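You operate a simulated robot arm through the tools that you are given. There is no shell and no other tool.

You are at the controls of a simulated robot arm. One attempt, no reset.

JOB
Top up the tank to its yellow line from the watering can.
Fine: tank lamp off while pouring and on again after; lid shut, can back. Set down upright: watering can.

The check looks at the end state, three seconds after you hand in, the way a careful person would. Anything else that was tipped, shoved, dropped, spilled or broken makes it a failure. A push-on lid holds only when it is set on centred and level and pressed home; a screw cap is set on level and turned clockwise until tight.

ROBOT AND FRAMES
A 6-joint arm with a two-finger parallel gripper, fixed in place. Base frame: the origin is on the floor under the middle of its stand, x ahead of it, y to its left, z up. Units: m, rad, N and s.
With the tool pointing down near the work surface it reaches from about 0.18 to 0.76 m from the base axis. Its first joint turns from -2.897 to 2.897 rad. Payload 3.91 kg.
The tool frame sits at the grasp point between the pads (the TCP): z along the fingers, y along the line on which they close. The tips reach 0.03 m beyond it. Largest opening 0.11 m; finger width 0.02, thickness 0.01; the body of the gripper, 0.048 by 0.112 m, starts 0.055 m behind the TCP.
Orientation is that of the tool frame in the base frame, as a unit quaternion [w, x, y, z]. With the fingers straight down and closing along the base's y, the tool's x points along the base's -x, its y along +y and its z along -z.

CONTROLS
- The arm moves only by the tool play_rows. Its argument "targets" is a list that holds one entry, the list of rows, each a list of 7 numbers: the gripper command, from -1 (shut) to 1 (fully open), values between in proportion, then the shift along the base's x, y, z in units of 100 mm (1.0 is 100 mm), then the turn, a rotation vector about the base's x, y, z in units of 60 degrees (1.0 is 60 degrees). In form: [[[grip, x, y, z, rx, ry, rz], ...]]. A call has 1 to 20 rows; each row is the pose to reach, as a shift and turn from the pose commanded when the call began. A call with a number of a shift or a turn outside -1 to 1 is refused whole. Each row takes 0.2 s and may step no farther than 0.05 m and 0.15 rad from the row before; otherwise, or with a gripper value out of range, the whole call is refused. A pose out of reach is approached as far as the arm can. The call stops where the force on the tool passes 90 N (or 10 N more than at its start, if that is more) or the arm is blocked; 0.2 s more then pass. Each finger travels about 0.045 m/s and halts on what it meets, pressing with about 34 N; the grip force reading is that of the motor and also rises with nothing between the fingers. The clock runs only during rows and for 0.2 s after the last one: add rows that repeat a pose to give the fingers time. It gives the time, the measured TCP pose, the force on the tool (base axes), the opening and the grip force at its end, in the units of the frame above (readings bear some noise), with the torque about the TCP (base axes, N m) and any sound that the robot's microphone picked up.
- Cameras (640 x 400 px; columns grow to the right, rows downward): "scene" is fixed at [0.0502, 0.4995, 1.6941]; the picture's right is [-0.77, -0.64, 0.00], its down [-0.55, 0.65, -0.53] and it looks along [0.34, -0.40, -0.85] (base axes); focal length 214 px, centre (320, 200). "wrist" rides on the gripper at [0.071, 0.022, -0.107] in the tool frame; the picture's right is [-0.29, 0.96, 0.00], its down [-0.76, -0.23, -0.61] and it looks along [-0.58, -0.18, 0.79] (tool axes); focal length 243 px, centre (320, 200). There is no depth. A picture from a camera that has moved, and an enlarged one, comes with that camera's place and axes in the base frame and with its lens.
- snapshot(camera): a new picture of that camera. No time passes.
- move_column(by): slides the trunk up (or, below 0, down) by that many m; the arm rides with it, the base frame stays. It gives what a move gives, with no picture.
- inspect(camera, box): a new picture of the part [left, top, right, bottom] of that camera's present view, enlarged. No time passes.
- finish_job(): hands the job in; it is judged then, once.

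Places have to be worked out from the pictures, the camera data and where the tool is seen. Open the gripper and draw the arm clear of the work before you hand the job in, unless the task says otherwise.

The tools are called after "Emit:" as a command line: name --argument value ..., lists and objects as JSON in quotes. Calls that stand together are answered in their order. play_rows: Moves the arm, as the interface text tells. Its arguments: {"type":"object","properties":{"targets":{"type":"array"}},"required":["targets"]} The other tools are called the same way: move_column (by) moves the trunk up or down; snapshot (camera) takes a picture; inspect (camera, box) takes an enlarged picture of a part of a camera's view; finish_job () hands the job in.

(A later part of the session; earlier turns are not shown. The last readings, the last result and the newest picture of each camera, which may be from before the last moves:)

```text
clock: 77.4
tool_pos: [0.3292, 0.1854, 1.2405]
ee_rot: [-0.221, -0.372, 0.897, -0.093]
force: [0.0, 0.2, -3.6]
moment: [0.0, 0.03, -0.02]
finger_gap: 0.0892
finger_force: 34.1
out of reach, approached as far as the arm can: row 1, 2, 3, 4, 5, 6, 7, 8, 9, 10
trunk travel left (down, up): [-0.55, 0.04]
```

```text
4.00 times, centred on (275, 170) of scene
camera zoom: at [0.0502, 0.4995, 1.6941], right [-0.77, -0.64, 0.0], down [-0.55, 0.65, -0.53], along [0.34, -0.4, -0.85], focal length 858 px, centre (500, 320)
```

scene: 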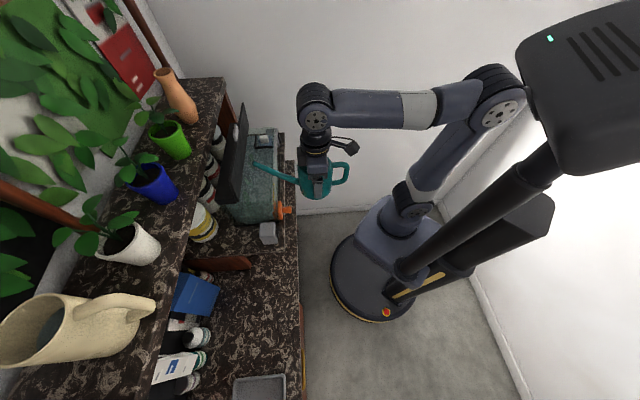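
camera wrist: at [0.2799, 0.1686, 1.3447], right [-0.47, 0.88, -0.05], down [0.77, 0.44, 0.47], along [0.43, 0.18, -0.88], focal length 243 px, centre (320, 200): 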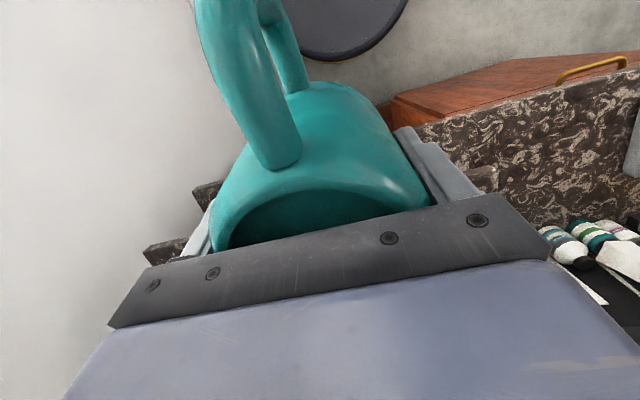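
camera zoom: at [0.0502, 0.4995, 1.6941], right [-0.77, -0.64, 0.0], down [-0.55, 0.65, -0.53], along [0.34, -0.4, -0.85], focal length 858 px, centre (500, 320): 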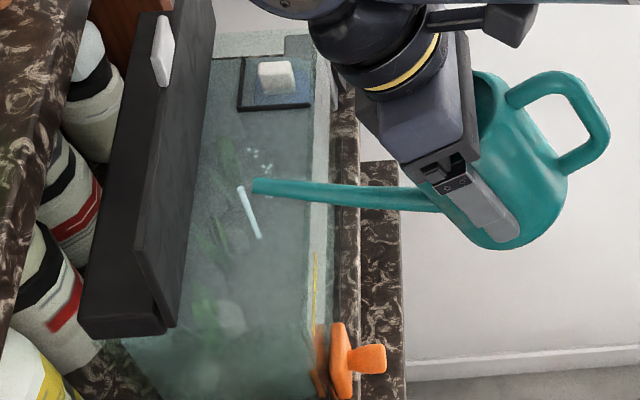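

Tilt is 28° with the tip at z≈1.224, still pouring. I hold and read the weight.

Emit:
play_rows --targets '[[[-1, 0, 0, 0, 0, 0, 0], [-1, 0, 0, 0, 0, 0, 0], [-1, 0, 0, 0, 0, 0, 0], [-1, 0, 0, 0, 0, 0, 0], [-1, 0, 0, 0, 0, 0, 0]]]'

Emit:
play_rows --targets '[[[-1, 0, 0, 0, 0, 0, 0], [-1, 0, 0, 0, 0, 0, 0]]]'

Emit:
play_rows --targets '[[[-1, 0, 0, 0, 0, 0, 0], [-1, 0, 0, 0, 0, 0, 0]]]'

Emit:
inspect --camera "scene" --box '[225, 120, 325, 220]'

Emit:
inspect --camera "scene" --box '[262, 176, 290, 204]'

```text
clock: 78.6
tool_pos: [0.3286, 0.186, 1.2396]
ee_rot: [-0.221, -0.372, 0.897, -0.092]
force: [-0.5, -0.4, -4.0]
moment: [0.01, -0.03, 0.0]
finger_gap: 0.0895
finger_force: 34.1
trunk travel left (down, up): [-0.55, 0.04]
```

```text
clock: 79.2
tool_pos: [0.3287, 0.1851, 1.2406]
ee_rot: [-0.221, -0.372, 0.897, -0.092]
force: [0.5, -0.1, -4.2]
moment: [0.02, 0.02, -0.02]
finger_gap: 0.0891
finger_force: 34.1
trunk travel left (down, up): [-0.55, 0.04]
```

```text
clock: 79.8
tool_pos: [0.3285, 0.185, 1.2396]
ee_rot: [-0.221, -0.372, 0.897, -0.092]
force: [0.3, 0.1, -3.8]
moment: [0.03, 0.0, -0.02]
finger_gap: 0.0892
finger_force: 33.9
trunk travel left (down, up): [-0.55, 0.04]
```

```text
4.00 times, centred on (275, 170) of scene
camera zoom: at [0.0502, 0.4995, 1.6941], right [-0.77, -0.64, 0.0], down [-0.55, 0.65, -0.53], along [0.34, -0.4, -0.85], focal length 858 px, centre (500, 320)
```

zoom: 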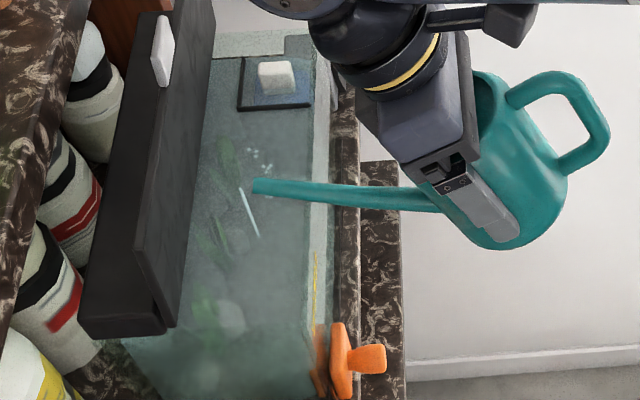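

```text
14.29 times, centred on (276, 190) of scene
camera zoom: at [0.0502, 0.4995, 1.6941], right [-0.77, -0.64, 0.0], down [-0.55, 0.65, -0.53], along [0.34, -0.4, -0.85], focal length 3064 px, centre (949, 343)
```

zoom: 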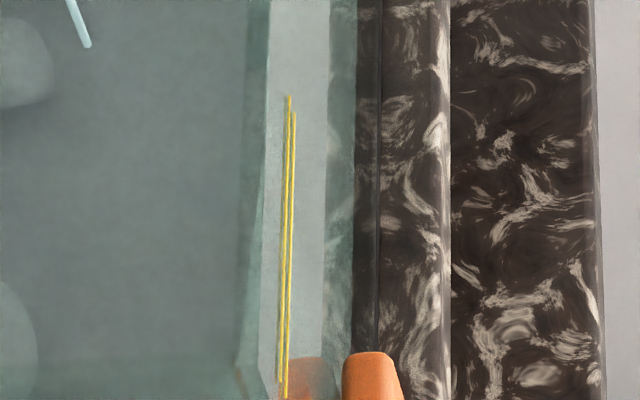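

Weight ≈3.9 N, so about 0.18 L has been added. I tilt back upright over the tank to stop the flow, then will look at the line.

Emit:
play_rows --targets '[[[-1, 0, 0, 0, 0.05, -0.05, 0], [-1, 0, 0, 0, 0.11, -0.11, 0], [-1, 0, 0, 0, 0.17, -0.17, 0], [-1, 0, 0, 0.02, 0.23, -0.23, 0], [-1, 0, 0, 0.03, 0.28, -0.28, 0], [-1, 0, 0, 0.04, 0.327, -0.327, 0], [-1, 0, 0, 0.04, 0.327, -0.327, 0], [-1, 0, 0, 0.04, 0.327, -0.327, 0]]]'

Emit:
play_rows --targets '[[[-1, 0, 0, 0, 0, 0, 0], [-1, 0, 0, 0, 0, 0, 0]]]'

Emit:
inspect --camera "scene" --box '[225, 120, 325, 220]'

```text
clock: 81.6
tool_pos: [0.3298, 0.1854, 1.2459]
ee_rot: [-0.001, -0.383, 0.924, -0.002]
force: [-0.4, -0.2, -4.8]
moment: [-0.01, 0.0, -0.01]
finger_gap: 0.0892
finger_force: 34.4
trunk travel left (down, up): [-0.55, 0.04]
```

```text
clock: 82.2
tool_pos: [0.3291, 0.1842, 1.2459]
ee_rot: [-0.001, -0.383, 0.924, -0.001]
force: [0.1, -0.4, -3.4]
moment: [-0.01, 0.0, 0.01]
finger_gap: 0.0894
finger_force: 34.3
trunk travel left (down, up): [-0.55, 0.04]
```

```text
4.00 times, centred on (275, 170) of scene
camera zoom: at [0.0502, 0.4995, 1.6941], right [-0.77, -0.64, 0.0], down [-0.55, 0.65, -0.53], along [0.34, -0.4, -0.85], focal length 858 px, centre (500, 320)
```

zoom: 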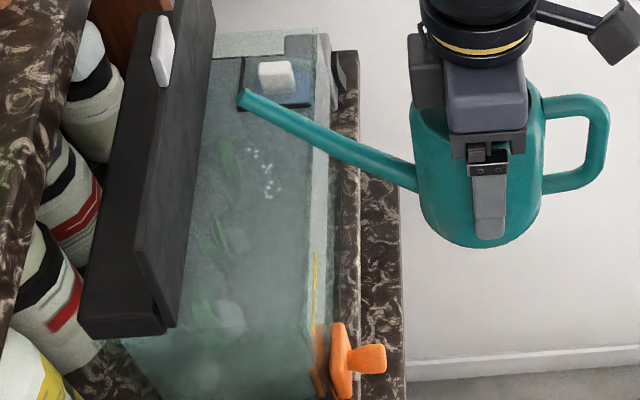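

Upright and dry at the tip. I slide along to a spot where the wrist camera can see the yellow lines past the can.

Emit:
play_rows --targets '[[[-1, -0.04, 0.05, 0.02, 0, 0, 0], [-1, -0.14, 0.18, 0.08, 0, 0, 0], [-1, -0.26, 0.34, 0.16, 0, 0, 0], [-1, -0.4, 0.52, 0.25, 0, 0, 0], [-1, -0.54, 0.72, 0.33, 0, 0, 0], [-1, -0.66, 0.9, 0.4, 0, 0, 0], [-1, -0.72, 0.99, 0.44, 0, 0, 0]]]'

Emit:
play_rows --targets '[[[-1, -0.06, 0.08, 0, 0, 0, 0], [-1, -0.18, 0.25, 0, 0, 0, 0], [-1, -0.33, 0.46, 0, 0, 0, 0], [-1, -0.5, 0.69, 0, 0, 0, 0], [-1, -0.65, 0.9, 0, 0, 0, 0], [-1, -0.72, 0.99, 0, 0, 0, 0]]]'

Emit:
snapshot --camera "wrist"

Emit:
snapshot --camera "scene"

```text
clock: 83.8
tool_pos: [0.2574, 0.2835, 1.2894]
ee_rot: [-0.001, -0.383, 0.924, -0.001]
force: [0.0, -0.3, -4.2]
moment: [-0.01, 0.01, 0.01]
finger_gap: 0.0896
finger_force: 34.0
trunk travel left (down, up): [-0.55, 0.04]
```

```text
clock: 85.2
tool_pos: [0.1848, 0.3841, 1.2896]
ee_rot: [0.0, -0.382, 0.924, -0.002]
force: [-0.2, 0.8, -3.1]
moment: [-0.03, -0.01, 0.01]
finger_gap: 0.0892
finger_force: 33.9
trunk travel left (down, up): [-0.55, 0.04]
```

```text
taken
camera wrist: at [0.119, 0.3492, 1.3958], right [-0.47, 0.88, 0.0], down [0.7, 0.38, 0.61], along [0.54, 0.28, -0.79], focal length 243 px, centre (320, 200)
```

wrist: 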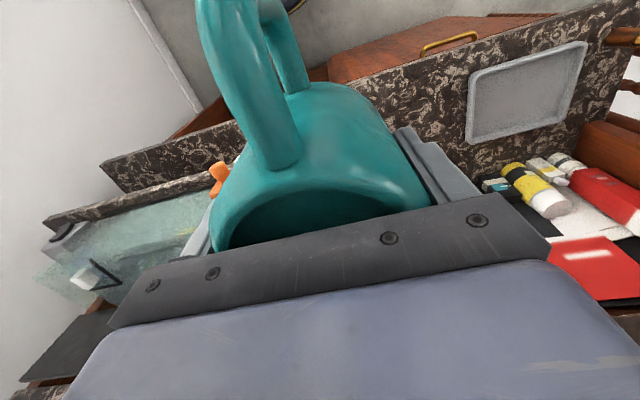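

```text
taken
```

scene: 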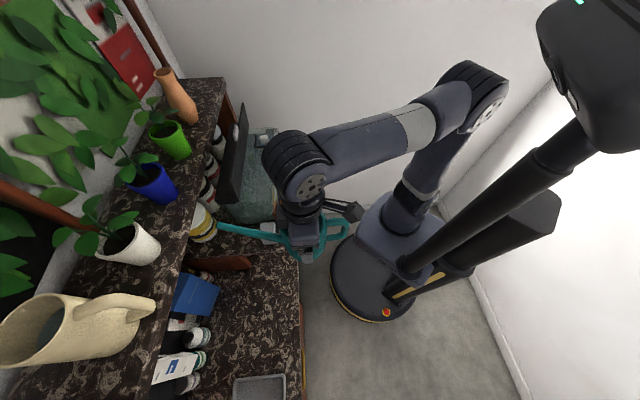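

The tank front shows at the left of the wrist view. I enlarge the yellow line area.

Emit:
inspect --camera "wrist" --box '[120, 190, 220, 260]'

Emit:
inspect --camera "wrist" --box '[140, 215, 210, 260]'

```text
5.71 times, centred on (170, 225) of wrist
camera zoom: at [0.119, 0.3492, 1.3958], right [-0.47, 0.88, 0.0], down [0.7, 0.38, 0.61], along [0.54, 0.28, -0.79], focal length 1386 px, centre (1177, 57)
```

zoom: 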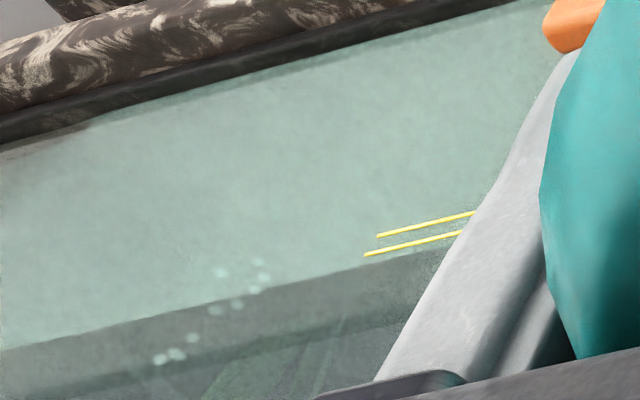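

```text
8.89 times, centred on (175, 238) of wrist
camera zoom: at [0.119, 0.3492, 1.3958], right [-0.47, 0.88, 0.0], down [0.7, 0.38, 0.61], along [0.54, 0.28, -0.79], focal length 2157 px, centre (1609, -133)
```

zoom: 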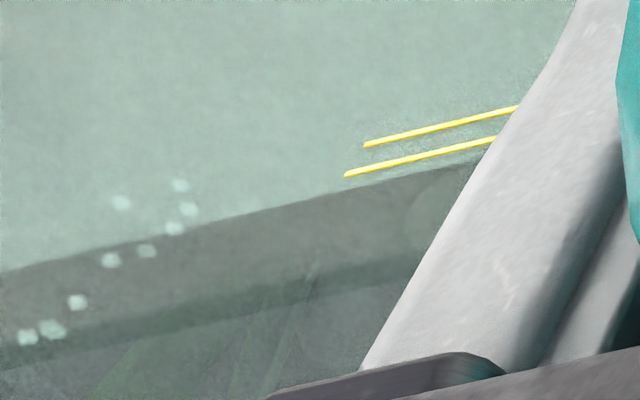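

From this steep angle the water edge now looks past the lines, but glass parallax dominates. To compare like with like, I pitch the (now half-empty) can back ~25°, well short of spilling, to view at the same slope as my first measurement.

Emit:
play_rows --targets '[[[-1, 0, 0, -0.08, 0.03, -0.03, 0], [-1, 0, 0, -0.18, 0.08, -0.08, 0], [-1, 0, 0, -0.3, 0.13, -0.13, 0], [-1, 0, 0, -0.42, 0.18, -0.18, 0], [-1, 0, 0, -0.54, 0.23, -0.23, 0], [-1, 0, 0, -0.66, 0.27, -0.27, 0], [-1, 0, 0, -0.75, 0.2946, -0.2946, 0]]]'

Emit:
snapshot --camera "wrist"

Emit:
inspect --camera "wrist" --box '[110, 195, 210, 265]'

```text
clock: 86.8
tool_pos: [0.1847, 0.3813, 1.2143]
ee_rot: [0.2, -0.373, 0.902, 0.082]
force: [0.6, 0.4, -4.5]
moment: [-0.01, 0.04, 0.02]
finger_gap: 0.0894
finger_force: 34.2
trunk travel left (down, up): [-0.55, 0.04]
```

```text
taken
camera wrist: at [0.0913, 0.3201, 1.2815], right [-0.49, 0.86, 0.12], down [0.47, 0.14, 0.87], along [0.73, 0.48, -0.47], focal length 243 px, centre (320, 200)
```

wrist: 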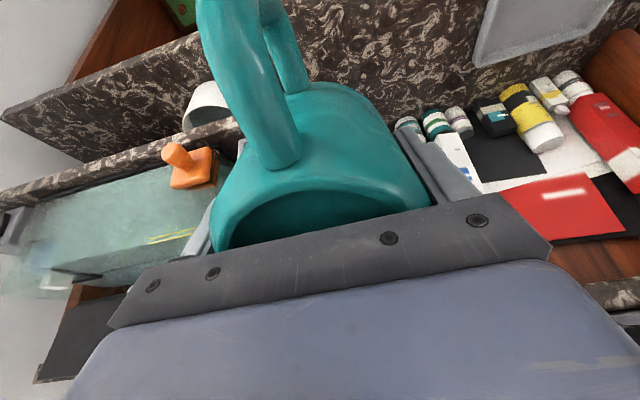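

```text
5.71 times, centred on (160, 230) of wrist
camera zoom: at [0.0913, 0.3201, 1.2815], right [-0.49, 0.86, 0.12], down [0.47, 0.14, 0.87], along [0.73, 0.48, -0.47], focal length 1386 px, centre (1234, 29)
```

zoom: 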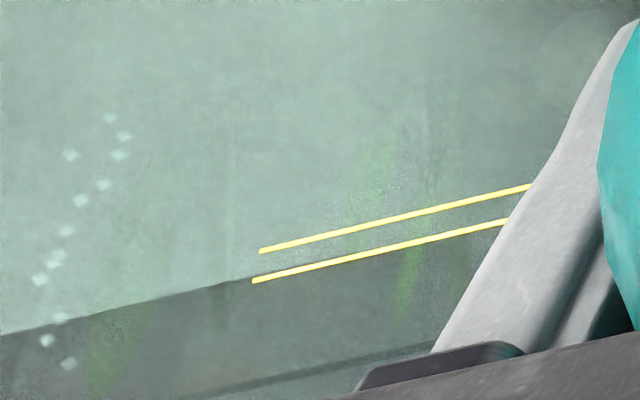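

At matching slope the water edge reads +4.9 mm versus +0.4 mm before: a rise of ≈4.4 mm, so the true level is now ≈2 mm above the lower line; mid-band needs about 1 mm more (~0.04 L). I level the can and return to the pouring spot.

Emit:
play_rows --targets '[[[-1, 0, 0, 0.08, -0.03, 0.03, 0], [-1, 0, 0, 0.18, -0.08, 0.08, 0], [-1, 0, 0, 0.3, -0.13, 0.13, 0], [-1, 0, 0, 0.42, -0.18, 0.18, 0], [-1, 0, 0, 0.54, -0.23, 0.23, 0], [-1, 0, 0, 0.66, -0.27, 0.27, 0], [-1, 0, 0, 0.75, -0.2946, 0.2946, 0]]]'

Emit:
play_rows --targets '[[[-1, 0.06, -0.08, 0, 0, 0, 0], [-1, 0.18, -0.25, 0, 0, 0, 0], [-1, 0.33, -0.46, 0, 0, 0, 0], [-1, 0.5, -0.69, 0, 0, 0, 0], [-1, 0.65, -0.9, 0, 0, 0, 0], [-1, 0.72, -0.99, 0, 0, 0, 0]]]'

Emit:
play_rows --targets '[[[-1, 0.05, -0.07, -0.02, 0, 0, 0], [-1, 0.16, -0.22, -0.08, 0, 0, 0], [-1, 0.3, -0.42, -0.16, 0, 0, 0], [-1, 0.46, -0.63, -0.25, 0, 0, 0], [-1, 0.6, -0.83, -0.33, 0, 0, 0], [-1, 0.69, -0.94, -0.4, 0, 0, 0], [-1, 0.72, -0.97, -0.44, 0, 0, 0]]]'

Emit:
move_column --by 0.04

Emit:
inspect --camera "scene" --box '[225, 120, 325, 220]'

```text
clock: 88.4
tool_pos: [0.1866, 0.383, 1.2892]
ee_rot: [-0.001, -0.382, 0.924, -0.001]
force: [0.1, -1.0, -3.6]
moment: [0.02, -0.03, -0.01]
finger_gap: 0.0892
finger_force: 34.6
trunk travel left (down, up): [-0.55, 0.04]
```

```text
clock: 89.8
tool_pos: [0.2568, 0.2812, 1.2906]
ee_rot: [-0.001, -0.383, 0.924, -0.001]
force: [-0.2, -0.4, -3.8]
moment: [0.01, 0.02, -0.01]
finger_gap: 0.0895
finger_force: 33.6
trunk travel left (down, up): [-0.55, 0.04]
```

```text
clock: 91.4
tool_pos: [0.329, 0.1862, 1.2437]
ee_rot: [-0.001, -0.383, 0.924, 0.0]
force: [-0.1, -0.7, -3.2]
moment: [0.01, 0.03, 0.01]
finger_gap: 0.0896
finger_force: 34.2
trunk travel left (down, up): [-0.55, 0.04]
```

```text
clock: 92.2
tool_pos: [0.3285, 0.1867, 1.2836]
ee_rot: [-0.001, -0.383, 0.924, -0.001]
force: [0.5, -0.1, -4.3]
moment: [0.01, 0.01, -0.03]
finger_gap: 0.0896
finger_force: 33.7
trunk travel left (down, up): [-0.59, 0.0]
```

```text
4.00 times, centred on (275, 170) of scene
camera zoom: at [0.0502, 0.4995, 1.6941], right [-0.77, -0.64, 0.0], down [-0.55, 0.65, -0.53], along [0.34, -0.4, -0.85], focal length 858 px, centre (500, 320)
```

zoom: 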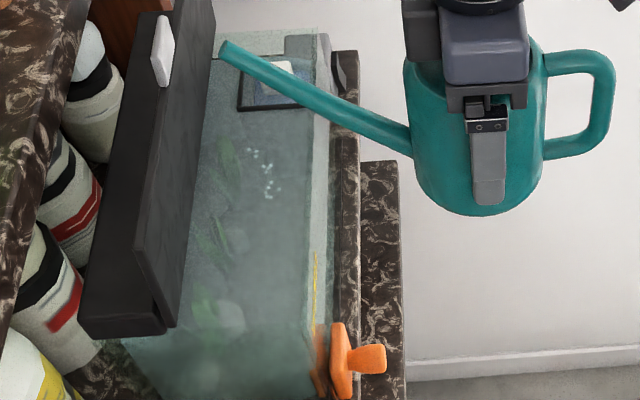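

Back over the opening. I tilt to about 27° in smooth steps with the tip settling at z≈1.235.

Emit:
play_rows --targets '[[[-1, 0, 0, -0.04, -0.03, 0.03, 0], [-1, 0, 0, -0.08, -0.08, 0.08, 0], [-1, 0, 0, -0.12, -0.13, 0.13, 0], [-1, 0, 0, -0.16, -0.18, 0.18, 0], [-1, 0.01, 0.01, -0.2, -0.23, 0.23, 0], [-1, 0.01, 0.01, -0.25, -0.27, 0.27, 0], [-1, 0.014, 0.014, -0.29, -0.3, 0.3, 0], [-1, 0.014, 0.014, -0.32, -0.318, 0.318, 0]]]'

Emit:
inspect --camera "scene" --box '[225, 120, 325, 220]'

```text
clock: 94.0
tool_pos: [0.3318, 0.188, 1.253]
ee_rot: [-0.216, -0.373, 0.898, -0.091]
force: [-0.7, 0.7, -4.4]
moment: [-0.02, 0.04, 0.04]
finger_gap: 0.0894
finger_force: 34.3
trunk travel left (down, up): [-0.59, 0.0]
```

```text
4.00 times, centred on (275, 170) of scene
camera zoom: at [0.0502, 0.4995, 1.6941], right [-0.77, -0.64, 0.0], down [-0.55, 0.65, -0.53], along [0.34, -0.4, -0.85], focal length 858 px, centre (500, 320)
```

zoom: 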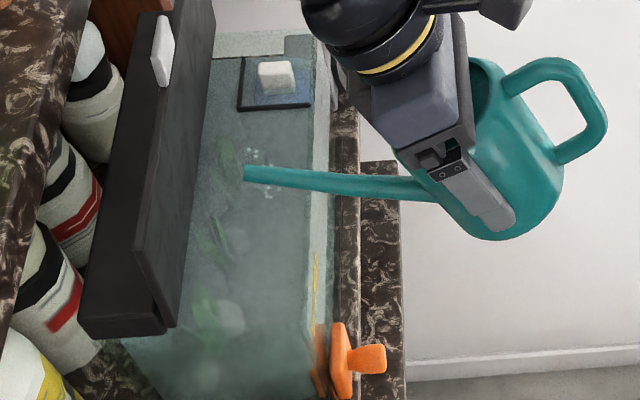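

No flow yet at 27°. I ease up to about 29.5° and hold.

Emit:
play_rows --targets '[[[-1, 0, 0, 0.03, -0.014, 0.014, 0], [-1, 0, 0, 0.06, -0.028, 0.028, 0], [-1, 0, 0, 0.06, -0.028, 0.028, 0], [-1, 0, 0, 0.06, -0.028, 0.028, 0]]]'

Emit:
inspect --camera "scene" --box '[225, 120, 325, 220]'

Emit:
play_rows --targets '[[[-1, 0, 0, 0, 0, 0, 0], [-1, 0, 0, 0, 0, 0, 0], [-1, 0, 0, 0, 0, 0, 0], [-1, 0, 0, 0, 0, 0, 0], [-1, 0, 0, 0, 0, 0, 0]]]'

Emit:
inspect --camera "scene" --box '[225, 120, 325, 220]'

```text
clock: 95.0
tool_pos: [0.331, 0.1867, 1.2587]
ee_rot: [-0.235, -0.37, 0.893, -0.097]
force: [-1.0, -0.1, -4.1]
moment: [-0.01, 0.0, 0.02]
finger_gap: 0.0891
finger_force: 33.7
trunk travel left (down, up): [-0.59, 0.0]
```

```text
4.00 times, centred on (275, 170) of scene
camera zoom: at [0.0502, 0.4995, 1.6941], right [-0.77, -0.64, 0.0], down [-0.55, 0.65, -0.53], along [0.34, -0.4, -0.85], focal length 858 px, centre (500, 320)
```

zoom: 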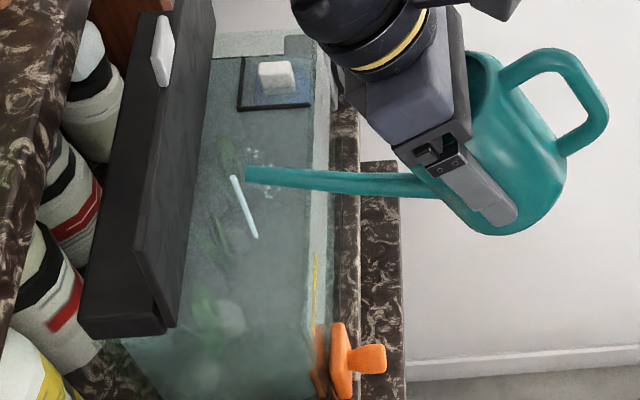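

```text
clock: 96.2
tool_pos: [0.33, 0.187, 1.2596]
ee_rot: [-0.236, -0.37, 0.893, -0.098]
force: [0.1, -1.0, -3.0]
moment: [0.03, 0.01, -0.05]
finger_gap: 0.0893
finger_force: 34.0
trunk travel left (down, up): [-0.59, 0.0]
```

```text
4.00 times, centred on (275, 170) of scene
camera zoom: at [0.0502, 0.4995, 1.6941], right [-0.77, -0.64, 0.0], down [-0.55, 0.65, -0.53], along [0.34, -0.4, -0.85], focal length 858 px, centre (500, 320)
```

zoom: 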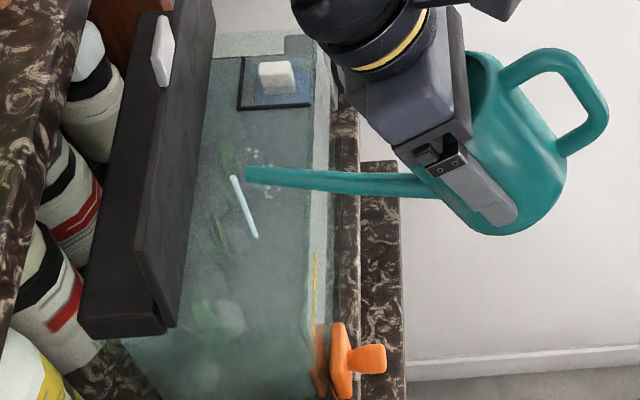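

The stream is running; roughly 0.03 L so far by time. One more short hold, then I tilt back to stop.

Emit:
play_rows --targets '[[[-1, 0, 0, 0, 0, 0, 0], [-1, 0, 0, 0, 0, 0, 0], [-1, 0, 0, 0, 0.05, -0.05, 0], [-1, 0, 0, 0, 0.11, -0.11, 0], [-1, 0, 0, 0, 0.17, -0.17, 0], [-1, 0, 0, 0, 0.23, -0.23, 0], [-1, 0, 0, 0, 0.29, -0.29, 0], [-1, 0, 0, 0, 0.347, -0.347, 0], [-1, 0, 0, 0, 0.347, -0.347, 0], [-1, 0, 0, 0, 0.347, -0.347, 0]]]'

Emit:
play_rows --targets '[[[-1, 0, 0, 0, 0, 0, 0], [-1, 0, 0, 0, 0, 0, 0]]]'

Emit:
play_rows --targets '[[[-1, 0, 0, 0, 0, 0, 0], [-1, 0, 0, 0, 0, 0, 0]]]'

Emit:
play_rows --targets '[[[-1, 0, 0, 0, 0, 0, 0], [-1, 0, 0, 0, 0, 0, 0]]]'

Emit:
inspect --camera "scene" --box '[225, 120, 325, 220]'

```text
clock: 98.4
tool_pos: [0.3295, 0.1868, 1.2573]
ee_rot: [0.0, -0.382, 0.924, -0.001]
force: [0.8, 1.1, -3.8]
moment: [-0.02, 0.03, 0.0]
finger_gap: 0.0896
finger_force: 34.7
trunk travel left (down, up): [-0.59, 0.0]
```

```text
clock: 99.0
tool_pos: [0.3301, 0.1877, 1.2573]
ee_rot: [0.0, -0.383, 0.924, -0.001]
force: [0.0, 0.7, -2.5]
moment: [-0.02, 0.03, -0.03]
finger_gap: 0.0892
finger_force: 34.1
trunk travel left (down, up): [-0.59, 0.0]
```

```text
clock: 99.6
tool_pos: [0.3301, 0.1877, 1.2582]
ee_rot: [0.0, -0.382, 0.924, -0.001]
force: [-0.4, 0.0, -3.3]
moment: [0.01, 0.02, 0.02]
finger_gap: 0.0897
finger_force: 34.7
trunk travel left (down, up): [-0.59, 0.0]
```

```text
clock: 100.2
tool_pos: [0.3305, 0.1873, 1.2575]
ee_rot: [0.0, -0.382, 0.924, -0.001]
force: [0.5, 0.2, -3.9]
moment: [0.01, 0.03, 0.03]
finger_gap: 0.0892
finger_force: 33.7
trunk travel left (down, up): [-0.59, 0.0]
```

```text
4.00 times, centred on (275, 170) of scene
camera zoom: at [0.0502, 0.4995, 1.6941], right [-0.77, -0.64, 0.0], down [-0.55, 0.65, -0.53], along [0.34, -0.4, -0.85], focal length 858 px, centre (500, 320)
```

zoom: 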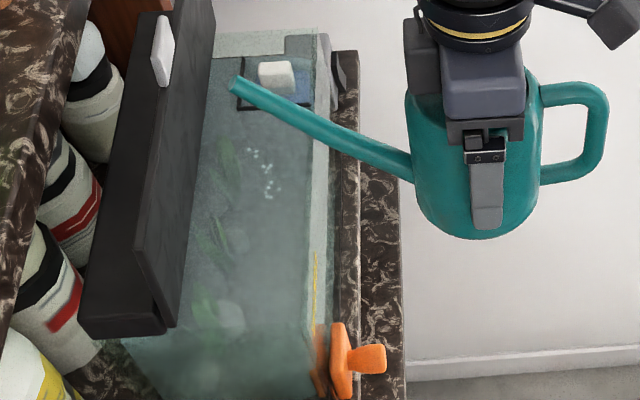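

Weight ≈3.4 N, so roughly 0.23 L in total. I go back to the look pose, pitch as before, and verify the level.

Emit:
play_rows --targets '[[[-1, -0.05, 0.06, 0, 0, 0, 0], [-1, -0.16, 0.21, 0, 0, 0, 0], [-1, -0.3, 0.4, 0, 0, 0, 0], [-1, -0.46, 0.61, 0, 0, 0, 0], [-1, -0.6, 0.8, 0, 0, 0, 0], [-1, -0.69, 0.92, 0, 0, 0, 0], [-1, -0.73, 0.97, 0, 0, 0, 0]]]'

Emit:
play_rows --targets '[[[-1, -0.05, 0.06, 0, 0, 0, 0], [-1, -0.16, 0.21, 0, 0, 0, 0], [-1, -0.3, 0.4, 0, 0, 0, 0], [-1, -0.46, 0.61, 0, 0, 0, 0], [-1, -0.6, 0.8, 0, 0, 0, 0], [-1, -0.69, 0.92, 0, 0, 0, 0], [-1, -0.73, 0.97, 0, 0, 0, 0]]]'

Emit:
play_rows --targets '[[[-1, 0, 0, -0.04, 0.03, -0.03, 0], [-1, 0, 0, -0.1, 0.08, -0.08, 0], [-1, 0, 0, -0.17, 0.13, -0.13, 0], [-1, 0, 0, -0.24, 0.18, -0.18, 0], [-1, 0, 0, -0.31, 0.23, -0.23, 0], [-1, 0, 0, -0.38, 0.27, -0.27, 0], [-1, 0, 0, -0.43, 0.2946, -0.2946, 0], [-1, 0, 0, -0.43, 0.2946, -0.2946, 0]]]'

Emit:
inspect --camera "wrist" --box '[110, 195, 210, 265]'

```text
clock: 101.8
tool_pos: [0.2578, 0.2852, 1.2567]
ee_rot: [-0.001, -0.382, 0.924, -0.001]
force: [-0.6, -0.2, -3.4]
moment: [-0.02, -0.03, 0.0]
finger_gap: 0.0893
finger_force: 33.9
trunk travel left (down, up): [-0.59, 0.0]
```

```text
clock: 103.4
tool_pos: [0.1828, 0.3817, 1.2581]
ee_rot: [0.0, -0.383, 0.924, -0.001]
force: [0.1, 0.2, -3.5]
moment: [-0.01, 0.02, -0.01]
finger_gap: 0.0893
finger_force: 33.8
trunk travel left (down, up): [-0.59, 0.0]
```

```text
clock: 105.2
tool_pos: [0.184, 0.3818, 1.215]
ee_rot: [0.2, -0.373, 0.902, 0.081]
force: [0.6, 0.5, -3.8]
moment: [-0.06, 0.03, 0.0]
finger_gap: 0.0894
finger_force: 33.6
trunk travel left (down, up): [-0.59, 0.0]
```

```text
5.71 times, centred on (160, 230) of wrist
camera zoom: at [0.0911, 0.3194, 1.2821], right [-0.49, 0.86, 0.12], down [0.47, 0.14, 0.87], along [0.74, 0.49, -0.47], focal length 1386 px, centre (1234, 29)
```

zoom: 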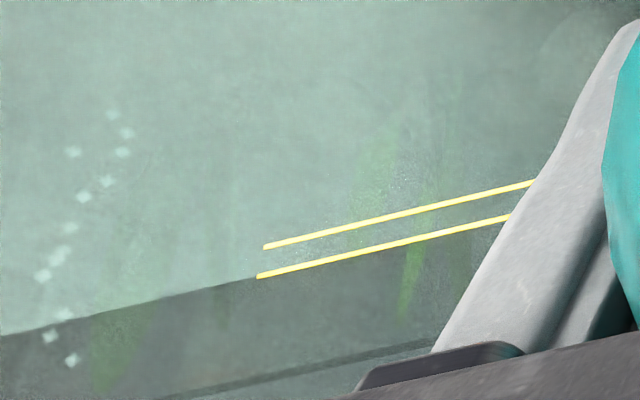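

The edge now reads +5.7 mm at this slope, i.e. ≈+3 mm above the lower line: mid-band. One tighter zoom to confirm.

Emit:
inspect --camera "wrist" --box '[130, 222, 174, 250]'

```text
14.29 times, centred on (152, 236) of wrist
camera zoom: at [0.0911, 0.3194, 1.2821], right [-0.49, 0.86, 0.12], down [0.47, 0.14, 0.87], along [0.74, 0.49, -0.47], focal length 3466 px, centre (2720, -314)
```

zoom: 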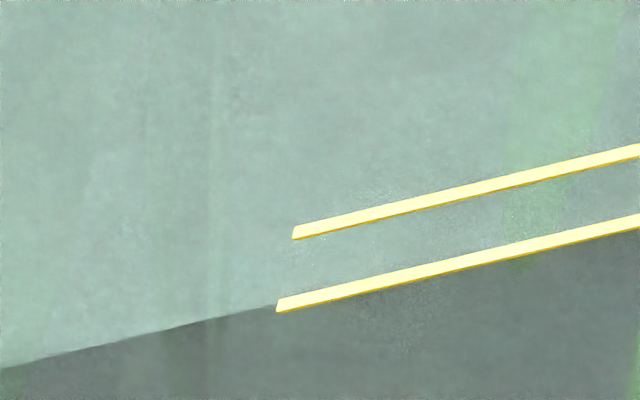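

Confirmed: level ≈+3 mm above the lower line, centred between the two marks. Now I level the can and carry it back the way it came.

Emit:
play_rows --targets '[[[-1, 0, 0, 0.04, -0.03, 0.03, 0], [-1, 0, 0, 0.1, -0.08, 0.08, 0], [-1, 0, 0, 0.17, -0.13, 0.13, 0], [-1, 0, 0, 0.24, -0.18, 0.18, 0], [-1, 0, 0, 0.31, -0.23, 0.23, 0], [-1, 0, 0, 0.38, -0.27, 0.27, 0], [-1, 0, 0, 0.43, -0.2946, 0.2946, 0]]]'

Emit:
play_rows --targets '[[[-1, -0.03, 0.005, 0, 0, 0, 0.04], [-1, -0.09, 0.015, 0, 0, 0, 0.12], [-1, -0.17, 0.03, 0, 0, 0, 0.22], [-1, -0.26, 0.045, 0, 0, 0, 0.33], [-1, -0.35, 0.06, 0, 0, 0, 0.44], [-1, -0.43, 0.07, 0, 0, 0, 0.55], [-1, -0.5, 0.08, 0, 0, 0, 0.65], [-1, -0.54, 0.085, 0, 0, 0, 0.72], [-1, -0.55, 0.085, 0, 0, 0, 0.75]]]'

Emit:
play_rows --targets '[[[-1, -0.02, 0.02, 0, 0, 0, 0.04], [-1, -0.06, 0.06, 0, 0, 0, 0.12], [-1, -0.1, 0.1, 0, 0, 0, 0.22], [-1, -0.15, 0.15, 0, 0, 0, 0.33], [-1, -0.2, 0.2, 0, 0, 0, 0.44], [-1, -0.25, 0.25, 0, 0, 0, 0.55], [-1, -0.29, 0.29, 0, 0, 0, 0.65], [-1, -0.32, 0.32, 0, 0, 0, 0.72], [-1, -0.32, 0.32, 0, 0, 0, 0.75]]]'

Emit:
snapshot --camera "scene"

```text
clock: 106.8
tool_pos: [0.1833, 0.3821, 1.259]
ee_rot: [0.001, -0.383, 0.924, -0.001]
force: [-0.3, -0.7, -4.5]
moment: [-0.05, 0.04, -0.03]
finger_gap: 0.0893
finger_force: 34.1
trunk travel left (down, up): [-0.59, 0.0]
```

```text
clock: 108.8
tool_pos: [0.1267, 0.391, 1.2585]
ee_rot: [0.0, 0.708, -0.706, 0.0]
force: [0.3, 0.1, -3.9]
moment: [0.0, 0.0, -0.02]
finger_gap: 0.0895
finger_force: 34.1
trunk travel left (down, up): [-0.59, 0.0]
```

```text
clock: 110.8
tool_pos: [0.097, 0.4221, 1.259]
ee_rot: [0.0, 0.924, -0.383, 0.001]
force: [0.9, 0.5, -4.0]
moment: [-0.03, -0.03, 0.01]
finger_gap: 0.0896
finger_force: 34.1
trunk travel left (down, up): [-0.59, 0.0]
```

```text
taken
```

scene: 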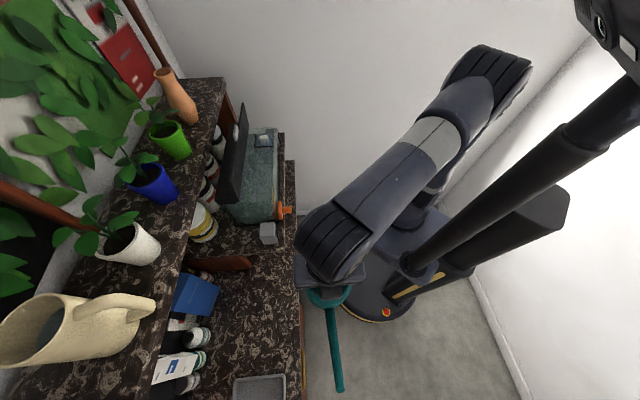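

The can faces its original way again. I lower the trunk to the picking height.

Emit:
move_column --by -0.22

Emit:
snapshot --camera "scene"

```text
clock: 113.1
tool_pos: [0.0958, 0.4229, 1.0395]
ee_rot: [0.001, 0.924, -0.383, -0.001]
force: [0.0, -0.1, -3.9]
moment: [0.01, 0.0, -0.01]
finger_gap: 0.0894
finger_force: 34.4
trunk travel left (down, up): [-0.37, 0.22]
```

```text
taken
```

scene: 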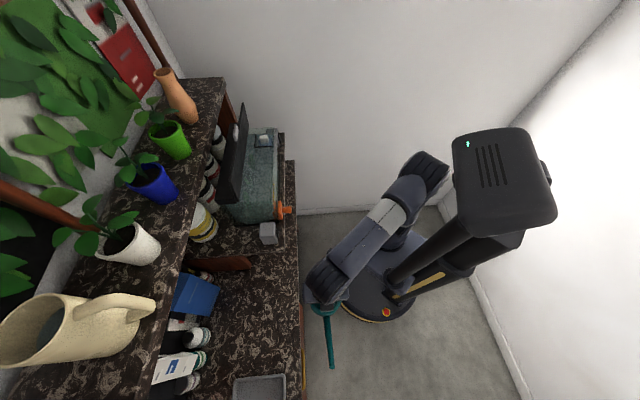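

I move in over the counter toward the original spot, staying above it.

Emit:
play_rows --targets '[[[-1, 0.04, 0.04, -0.02, 0, 0, 0], [-1, 0.12, 0.12, -0.06, 0, 0, 0], [-1, 0.24, 0.24, -0.12, 0, 0, 0], [-1, 0.38, 0.38, -0.18, 0, 0, 0], [-1, 0.52, 0.52, -0.24, 0, 0, 0], [-1, 0.64, 0.64, -0.28, 0, 0, 0], [-1, 0.7, 0.7, -0.3, 0, 0, 0]]]'

Emit:
play_rows --targets '[[[-1, 0.05, 0.05, -0.03, 0, 0, 0], [-1, 0.16, 0.16, -0.1, 0, 0, 0], [-1, 0.3, 0.3, -0.19, 0, 0, 0], [-1, 0.45, 0.45, -0.28, 0, 0, 0], [-1, 0.59, 0.59, -0.37, 0, 0, 0], [-1, 0.69, 0.69, -0.43, 0, 0, 0], [-1, 0.73, 0.725, -0.45, 0, 0, 0], [-1, 0.73, 0.725, -0.45, 0, 0, 0]]]'

Emit:
inspect --camera "scene" --box '[180, 240, 320, 390]'

```text
clock: 114.7
tool_pos: [0.1689, 0.494, 1.0086]
ee_rot: [0.0, 0.924, -0.383, 0.0]
force: [0.6, -0.2, -3.1]
moment: [0.0, -0.02, -0.01]
finger_gap: 0.0894
finger_force: 34.5
trunk travel left (down, up): [-0.37, 0.22]
```

```text
clock: 116.5
tool_pos: [0.2402, 0.5656, 0.9632]
ee_rot: [0.0, 0.924, -0.383, 0.0]
force: [0.7, -0.2, -3.3]
moment: [0.0, 0.02, -0.01]
finger_gap: 0.0896
finger_force: 33.8
trunk travel left (down, up): [-0.37, 0.22]
```

```text
2.67 times, centred on (250, 315) of scene
camera zoom: at [0.0502, 0.4995, 1.6941], right [-0.77, -0.64, 0.0], down [-0.55, 0.65, -0.53], along [0.34, -0.4, -0.85], focal length 572 px, centre (507, -107)
```

zoom: 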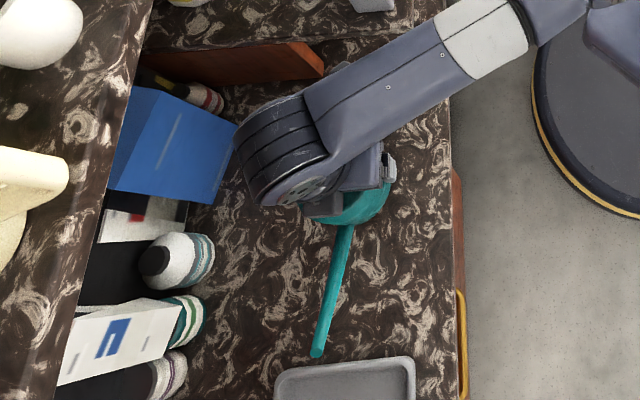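

Aligned over its spot to within ~2 mm. I lower it, slowing for contact.

Emit:
play_rows --targets '[[[-1, -0.012, 0, -0.08, 0, 0, 0], [-1, -0.012, 0, -0.16, 0, 0, 0], [-1, -0.012, 0, -0.24, 0, 0, 0], [-1, -0.012, 0, -0.3, 0, 0, 0], [-1, -0.012, 0, -0.34, 0, 0, 0], [-1, -0.012, 0, -0.34, 0, 0, 0]]]'

Emit:
play_rows --targets '[[[-1, 0, 0, -0.015, 0, 0, 0], [-1, 0, 0, -0.025, 0, 0, 0], [-1, 0, 0, -0.025, 0, 0, 0]]]'

```text
clock: 117.9
tool_pos: [0.2393, 0.5643, 0.931]
ee_rot: [0.001, 0.924, -0.383, 0.0]
force: [-0.6, 0.4, -3.4]
moment: [0.01, -0.01, -0.01]
finger_gap: 0.0893
finger_force: 33.4
trunk travel left (down, up): [-0.37, 0.22]
```

```text
clock: 118.7
tool_pos: [0.2398, 0.5647, 0.9275]
ee_rot: [0.0, 0.924, -0.383, -0.001]
force: [-0.2, 0.1, -3.9]
moment: [0.01, 0.0, -0.01]
finger_gap: 0.0896
finger_force: 33.9
trunk travel left (down, up): [-0.37, 0.22]
```

Still hanging at full weight at z=0.9275. I lower in sub-millimetre steps until the counter takes the load.

Emit:
play_rows --targets '[[[-1, 0, 0, -0.01, 0, 0, 0], [-1, 0, 0, -0.015, 0, 0, 0], [-1, 0, 0, -0.015, 0, 0, 0]]]'

Emit:
play_rows --targets '[[[-1, 0, 0, -0.01, 0, 0, 0], [-1, 0, 0, -0.01, 0, 0, 0]]]'

```text
clock: 119.5
tool_pos: [0.2387, 0.5643, 0.927]
ee_rot: [0.0, 0.924, -0.383, 0.001]
force: [-0.5, 0.2, 4.5]
moment: [-0.23, 0.29, 0.01]
finger_gap: 0.0898
finger_force: 34.1
trunk travel left (down, up): [-0.37, 0.22]
```

```text
clock: 120.1
tool_pos: [0.2385, 0.5636, 0.9268]
ee_rot: [-0.002, 0.924, -0.383, 0.0]
force: [4.7, 2.4, 14.8]
moment: [-0.48, 0.28, 0.09]
finger_gap: 0.0895
finger_force: 34.3
trunk travel left (down, up): [-0.37, 0.22]
```

The can is on the counter (force reversed). I ease off a millimetre and open the fingers gradually.

Emit:
play_rows --targets '[[[-1, 0, 0, 0.012, 0, 0, 0], [-1, 0, 0, 0.012, 0, 0, 0]]]'

Emit:
play_rows --targets '[[[0.65, 0, 0, 0, 0, 0, 0], [0.7, 0, 0, 0, 0, 0, 0], [0.8, 0, 0, 0, 0, 0, 0], [1, 0, 0, 0, 0, 0, 0], [1, 0, 0, 0, 0, 0, 0]]]'

Emit:
snapshot --camera "wrist"

Emit:
inspect --camera "scene" --box '[180, 240, 320, 390]'

```text
clock: 120.7
tool_pos: [0.2384, 0.5648, 0.9266]
ee_rot: [0.0, 0.924, -0.382, 0.001]
force: [5.7, -0.4, 13.3]
moment: [-0.23, 0.34, 0.06]
finger_gap: 0.0896
finger_force: 33.8
trunk travel left (down, up): [-0.37, 0.22]
```

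```text
clock: 121.9
tool_pos: [0.2388, 0.5647, 0.9265]
ee_rot: [-0.001, 0.924, -0.382, 0.0]
force: [-0.2, 0.4, 0.3]
moment: [0.0, 0.03, -0.02]
finger_gap: 0.1099
finger_force: 0.1
trunk travel left (down, up): [-0.37, 0.22]
```

```text
taken
camera wrist: at [0.2733, 0.4998, 1.0337], right [-0.88, -0.47, 0.0], down [-0.37, 0.7, 0.61], along [-0.29, 0.54, -0.79], focal length 243 px, centre (320, 200)
```

wrist: 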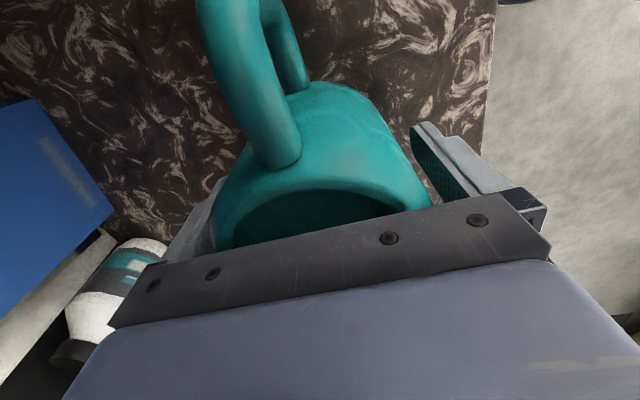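

```text
2.67 times, centred on (250, 315) of scene
camera zoom: at [0.0502, 0.4995, 1.6941], right [-0.77, -0.64, 0.0], down [-0.55, 0.65, -0.53], along [0.34, -0.4, -0.85], focal length 572 px, centre (507, -107)
```

zoom: 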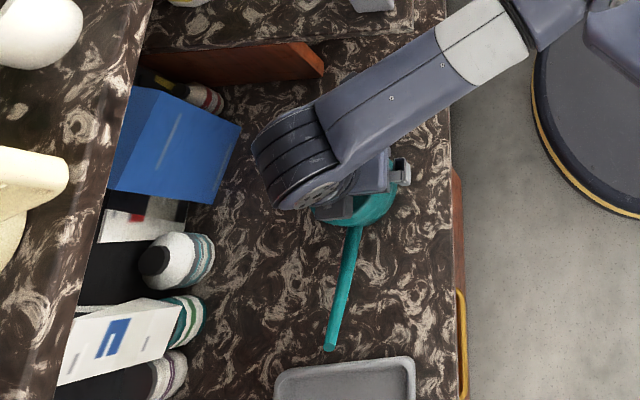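

Released upright at its original place. I raise the open fingers straight up off the can.

Emit:
play_rows --targets '[[[1, 0, 0, 0.15, 0, 0, 0], [1, 0, 0, 0.35, 0, 0, 0], [1, 0, 0, 0.6, 0, 0, 0], [1, 0, 0, 0.85, 0, 0, 0], [1, 0, 0, 1.0, 0, 0, 0]]]'

Emit:
play_rows --targets '[[[1, -0.2, -0.2, 0.1, 0, 0, 0], [1, -0.5, -0.5, 0.2, 0, 0, 0], [1, -0.8, -0.8, 0.3, 0, 0, 0], [1, -1.0, -1.0, 0.4, 0, 0, 0]]]'

Emit:
snapshot --camera "scene"

Emit:
snapshot --camera "wrist"

```text
clock: 123.1
tool_pos: [0.2397, 0.5643, 1.0271]
ee_rot: [-0.001, 0.924, -0.383, 0.0]
force: [-0.5, 0.1, -1.1]
moment: [0.02, 0.0, -0.01]
finger_gap: 0.11
finger_force: 0.1
trunk travel left (down, up): [-0.37, 0.22]
```

```text
clock: 124.1
tool_pos: [0.141, 0.4639, 1.0652]
ee_rot: [-0.001, 0.924, -0.383, 0.001]
force: [-1.1, -0.1, -0.5]
moment: [-0.01, 0.01, 0.02]
finger_gap: 0.11
finger_force: 0.0
trunk travel left (down, up): [-0.37, 0.22]
```

```text
taken
```

scene: 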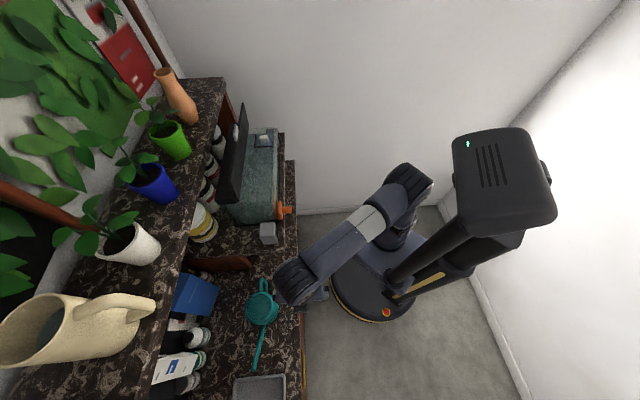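

```text
taken
camera wrist: at [0.1754, 0.3997, 1.1727], right [-0.88, -0.47, 0.0], down [-0.38, 0.7, 0.61], along [-0.29, 0.54, -0.79], focal length 243 px, centre (320, 200)
```

wrist: 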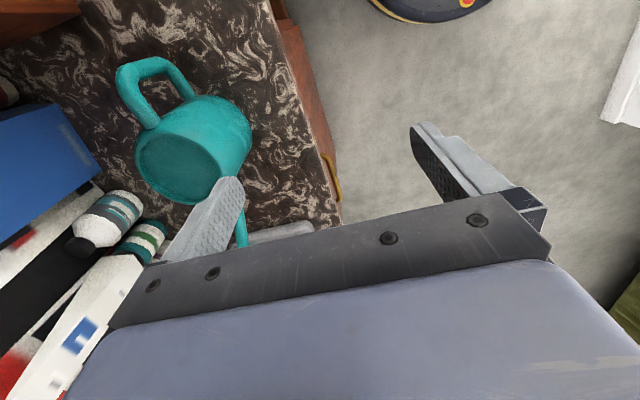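

The can stands where it was. Next is the lid: I raise the trunk and move across in front of the tank to study the open lid's position.

Emit:
move_column --by 0.2

Emit:
play_rows --targets '[[[1, 0.2, -0.33, 0, 0, 0, -0.125], [1, 0.4, -0.6, 0, 0, 0, -0.25], [1, 0.6, -0.8, 0, 0, 0, -0.375], [1, 0.8, -0.95, 0, 0, 0, -0.5], [1, 0.9, -0.99, 0, 0, 0, -0.625], [1, 0.95, -0.99, 0, 0, 0, -0.75]]]'

Emit:
play_rows --targets '[[[1, 0.1, -0.2, 0, 0, 0, -0.125], [1, 0.2, -0.4, 0, 0, 0, -0.25], [1, 0.3, -0.6, 0, 0, 0, -0.375], [1, 0.4, -0.8, 0, 0, 0, -0.5], [1, 0.5, -0.95, 0, 0, 0, -0.625], [1, 0.6, -0.99, 0, 0, 0, -0.75]]]'

Emit:
snapshot --camera "wrist"

Emit:
snapshot --camera "scene"

```text
clock: 126.3
tool_pos: [0.1409, 0.465, 1.265]
ee_rot: [-0.001, 0.924, -0.383, 0.0]
force: [0.2, 0.4, -0.4]
moment: [-0.02, 0.04, 0.02]
finger_gap: 0.1099
finger_force: 0.1
trunk travel left (down, up): [-0.57, 0.02]
```

```text
clock: 127.7
tool_pos: [0.2376, 0.3661, 1.2662]
ee_rot: [0.001, -0.706, 0.708, -0.001]
force: [0.4, 0.7, -0.7]
moment: [0.0, 0.01, 0.02]
finger_gap: 0.1101
finger_force: 0.1
trunk travel left (down, up): [-0.57, 0.02]
```

```text
clock: 129.1
tool_pos: [0.2957, 0.2666, 1.2676]
ee_rot: [0.0, -0.382, 0.924, -0.001]
force: [0.3, -0.8, -0.5]
moment: [0.0, 0.01, 0.02]
finger_gap: 0.1098
finger_force: 0.1
trunk travel left (down, up): [-0.57, 0.02]
```

```text
taken
camera wrist: at [0.2298, 0.2314, 1.3741], right [-0.47, 0.88, 0.0], down [0.7, 0.37, 0.61], along [0.54, 0.28, -0.79], focal length 243 px, centre (320, 200)
```

wrist: 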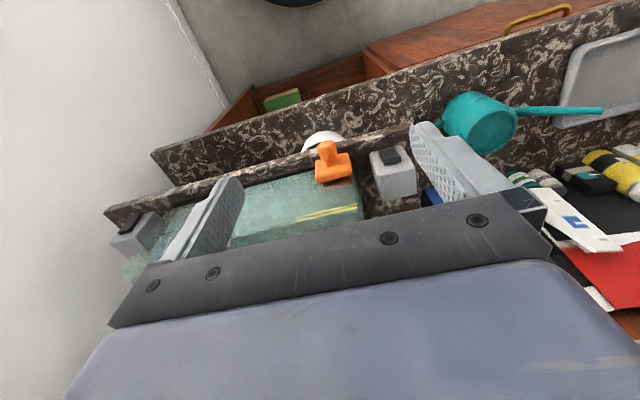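

```text
taken
```

scene: 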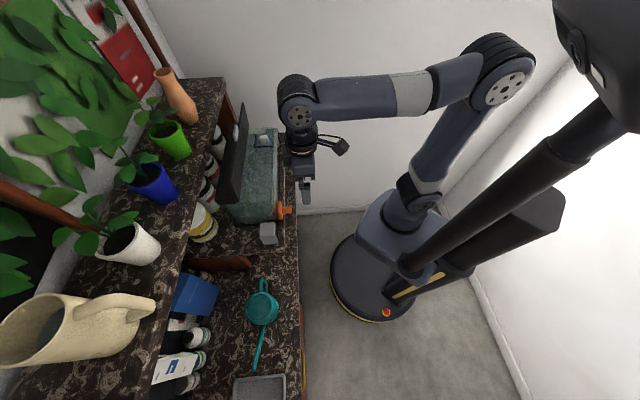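

From here I check the lines once more, then pitch forward to see the open lid and the shelf edge.

Emit:
inspect --camera "wrist" --box '[270, 185, 380, 235]'

Emit:
play_rows --targets '[[[1, -0.05, -0.05, 0, 0.09, -0.09, 0], [1, -0.1, -0.1, 0, 0.18, -0.18, 0], [1, -0.15, -0.15, 0, 0.27, -0.27, 0], [1, -0.2, -0.2, 0, 0.36, -0.36, 0], [1, -0.25, -0.25, 0, 0.45, -0.45, 0], [1, -0.3, -0.3, 0, 0.53, -0.53, 0]]]'

Emit:
snapshot --camera "wrist"

```text
5.82 times, centred on (325, 210) of wrist
camera zoom: at [0.2298, 0.2314, 1.3741], right [-0.47, 0.88, 0.0], down [0.7, 0.37, 0.61], along [0.54, 0.28, -0.79], focal length 1412 px, centre (291, 142)
```

zoom: 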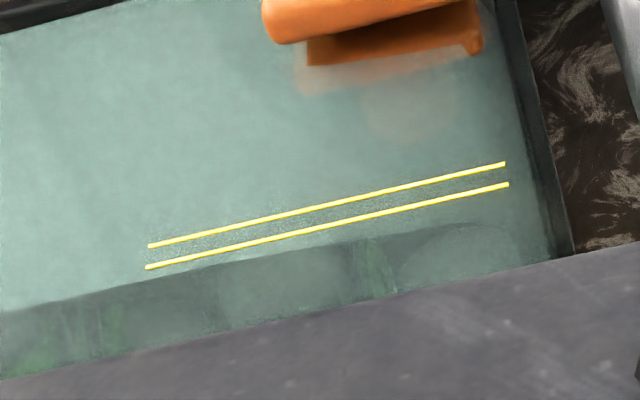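

```text
clock: 130.5
tool_pos: [0.2665, 0.2358, 1.2663]
ee_rot: [0.355, -0.353, 0.853, 0.146]
force: [-0.5, -0.8, 0.4]
moment: [-0.02, 0.01, 0.03]
finger_gap: 0.1099
finger_force: 0.1
trunk travel left (down, up): [-0.57, 0.02]
```

```text
taken
camera wrist: at [0.1606, 0.162, 1.2916], right [-0.53, 0.82, 0.21], down [0.24, -0.09, 0.97], along [0.81, 0.56, -0.15], focal length 243 px, centre (320, 200)
```

wrist: 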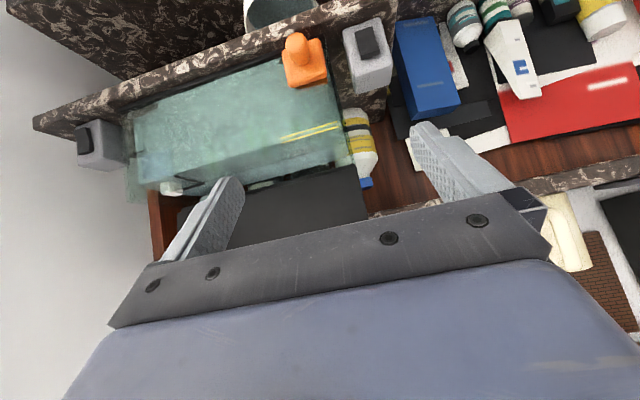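

Level still reads inside the band. I take a flatter check here and enlarge the lid and shelf edge.

Emit:
inspect --camera "wrist" --box '[260, 110, 360, 170]'

Emit:
inspect --camera "wrist" --box '[130, 140, 420, 250]'

Emit:
inspect --camera "scene" --box '[180, 80, 290, 220]'

```text
6.40 times, centred on (310, 140) of wrist
camera zoom: at [0.1606, 0.162, 1.2916], right [-0.53, 0.82, 0.21], down [0.24, -0.09, 0.97], along [0.81, 0.56, -0.15], focal length 1553 px, centre (384, 584)
```

zoom: 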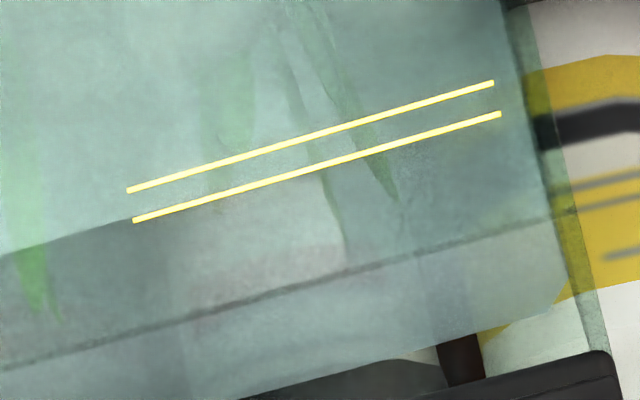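

```text
2.21 times, centred on (275, 195) of wrist
camera zoom: at [0.1606, 0.162, 1.2916], right [-0.53, 0.82, 0.21], down [0.24, -0.09, 0.97], along [0.81, 0.56, -0.15], focal length 535 px, centre (419, 211)
```

zoom: 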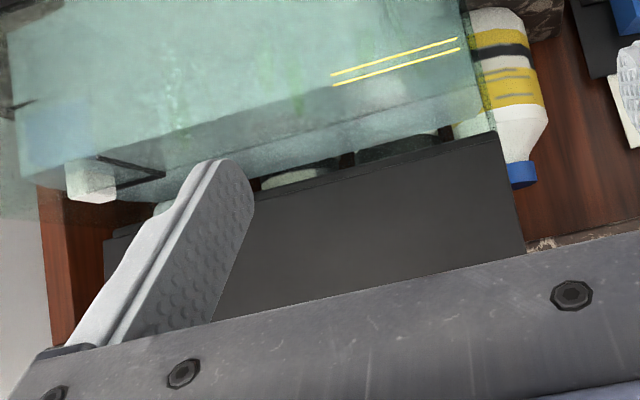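

```text
2.86 times, centred on (235, 150) of scene
camera zoom: at [0.0502, 0.4995, 1.6941], right [-0.77, -0.64, 0.0], down [-0.55, 0.65, -0.53], along [0.34, -0.4, -0.85], focal length 613 px, centre (563, 343)
```

zoom: 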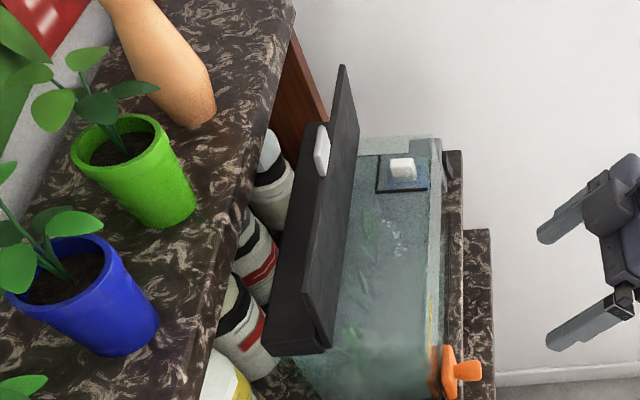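

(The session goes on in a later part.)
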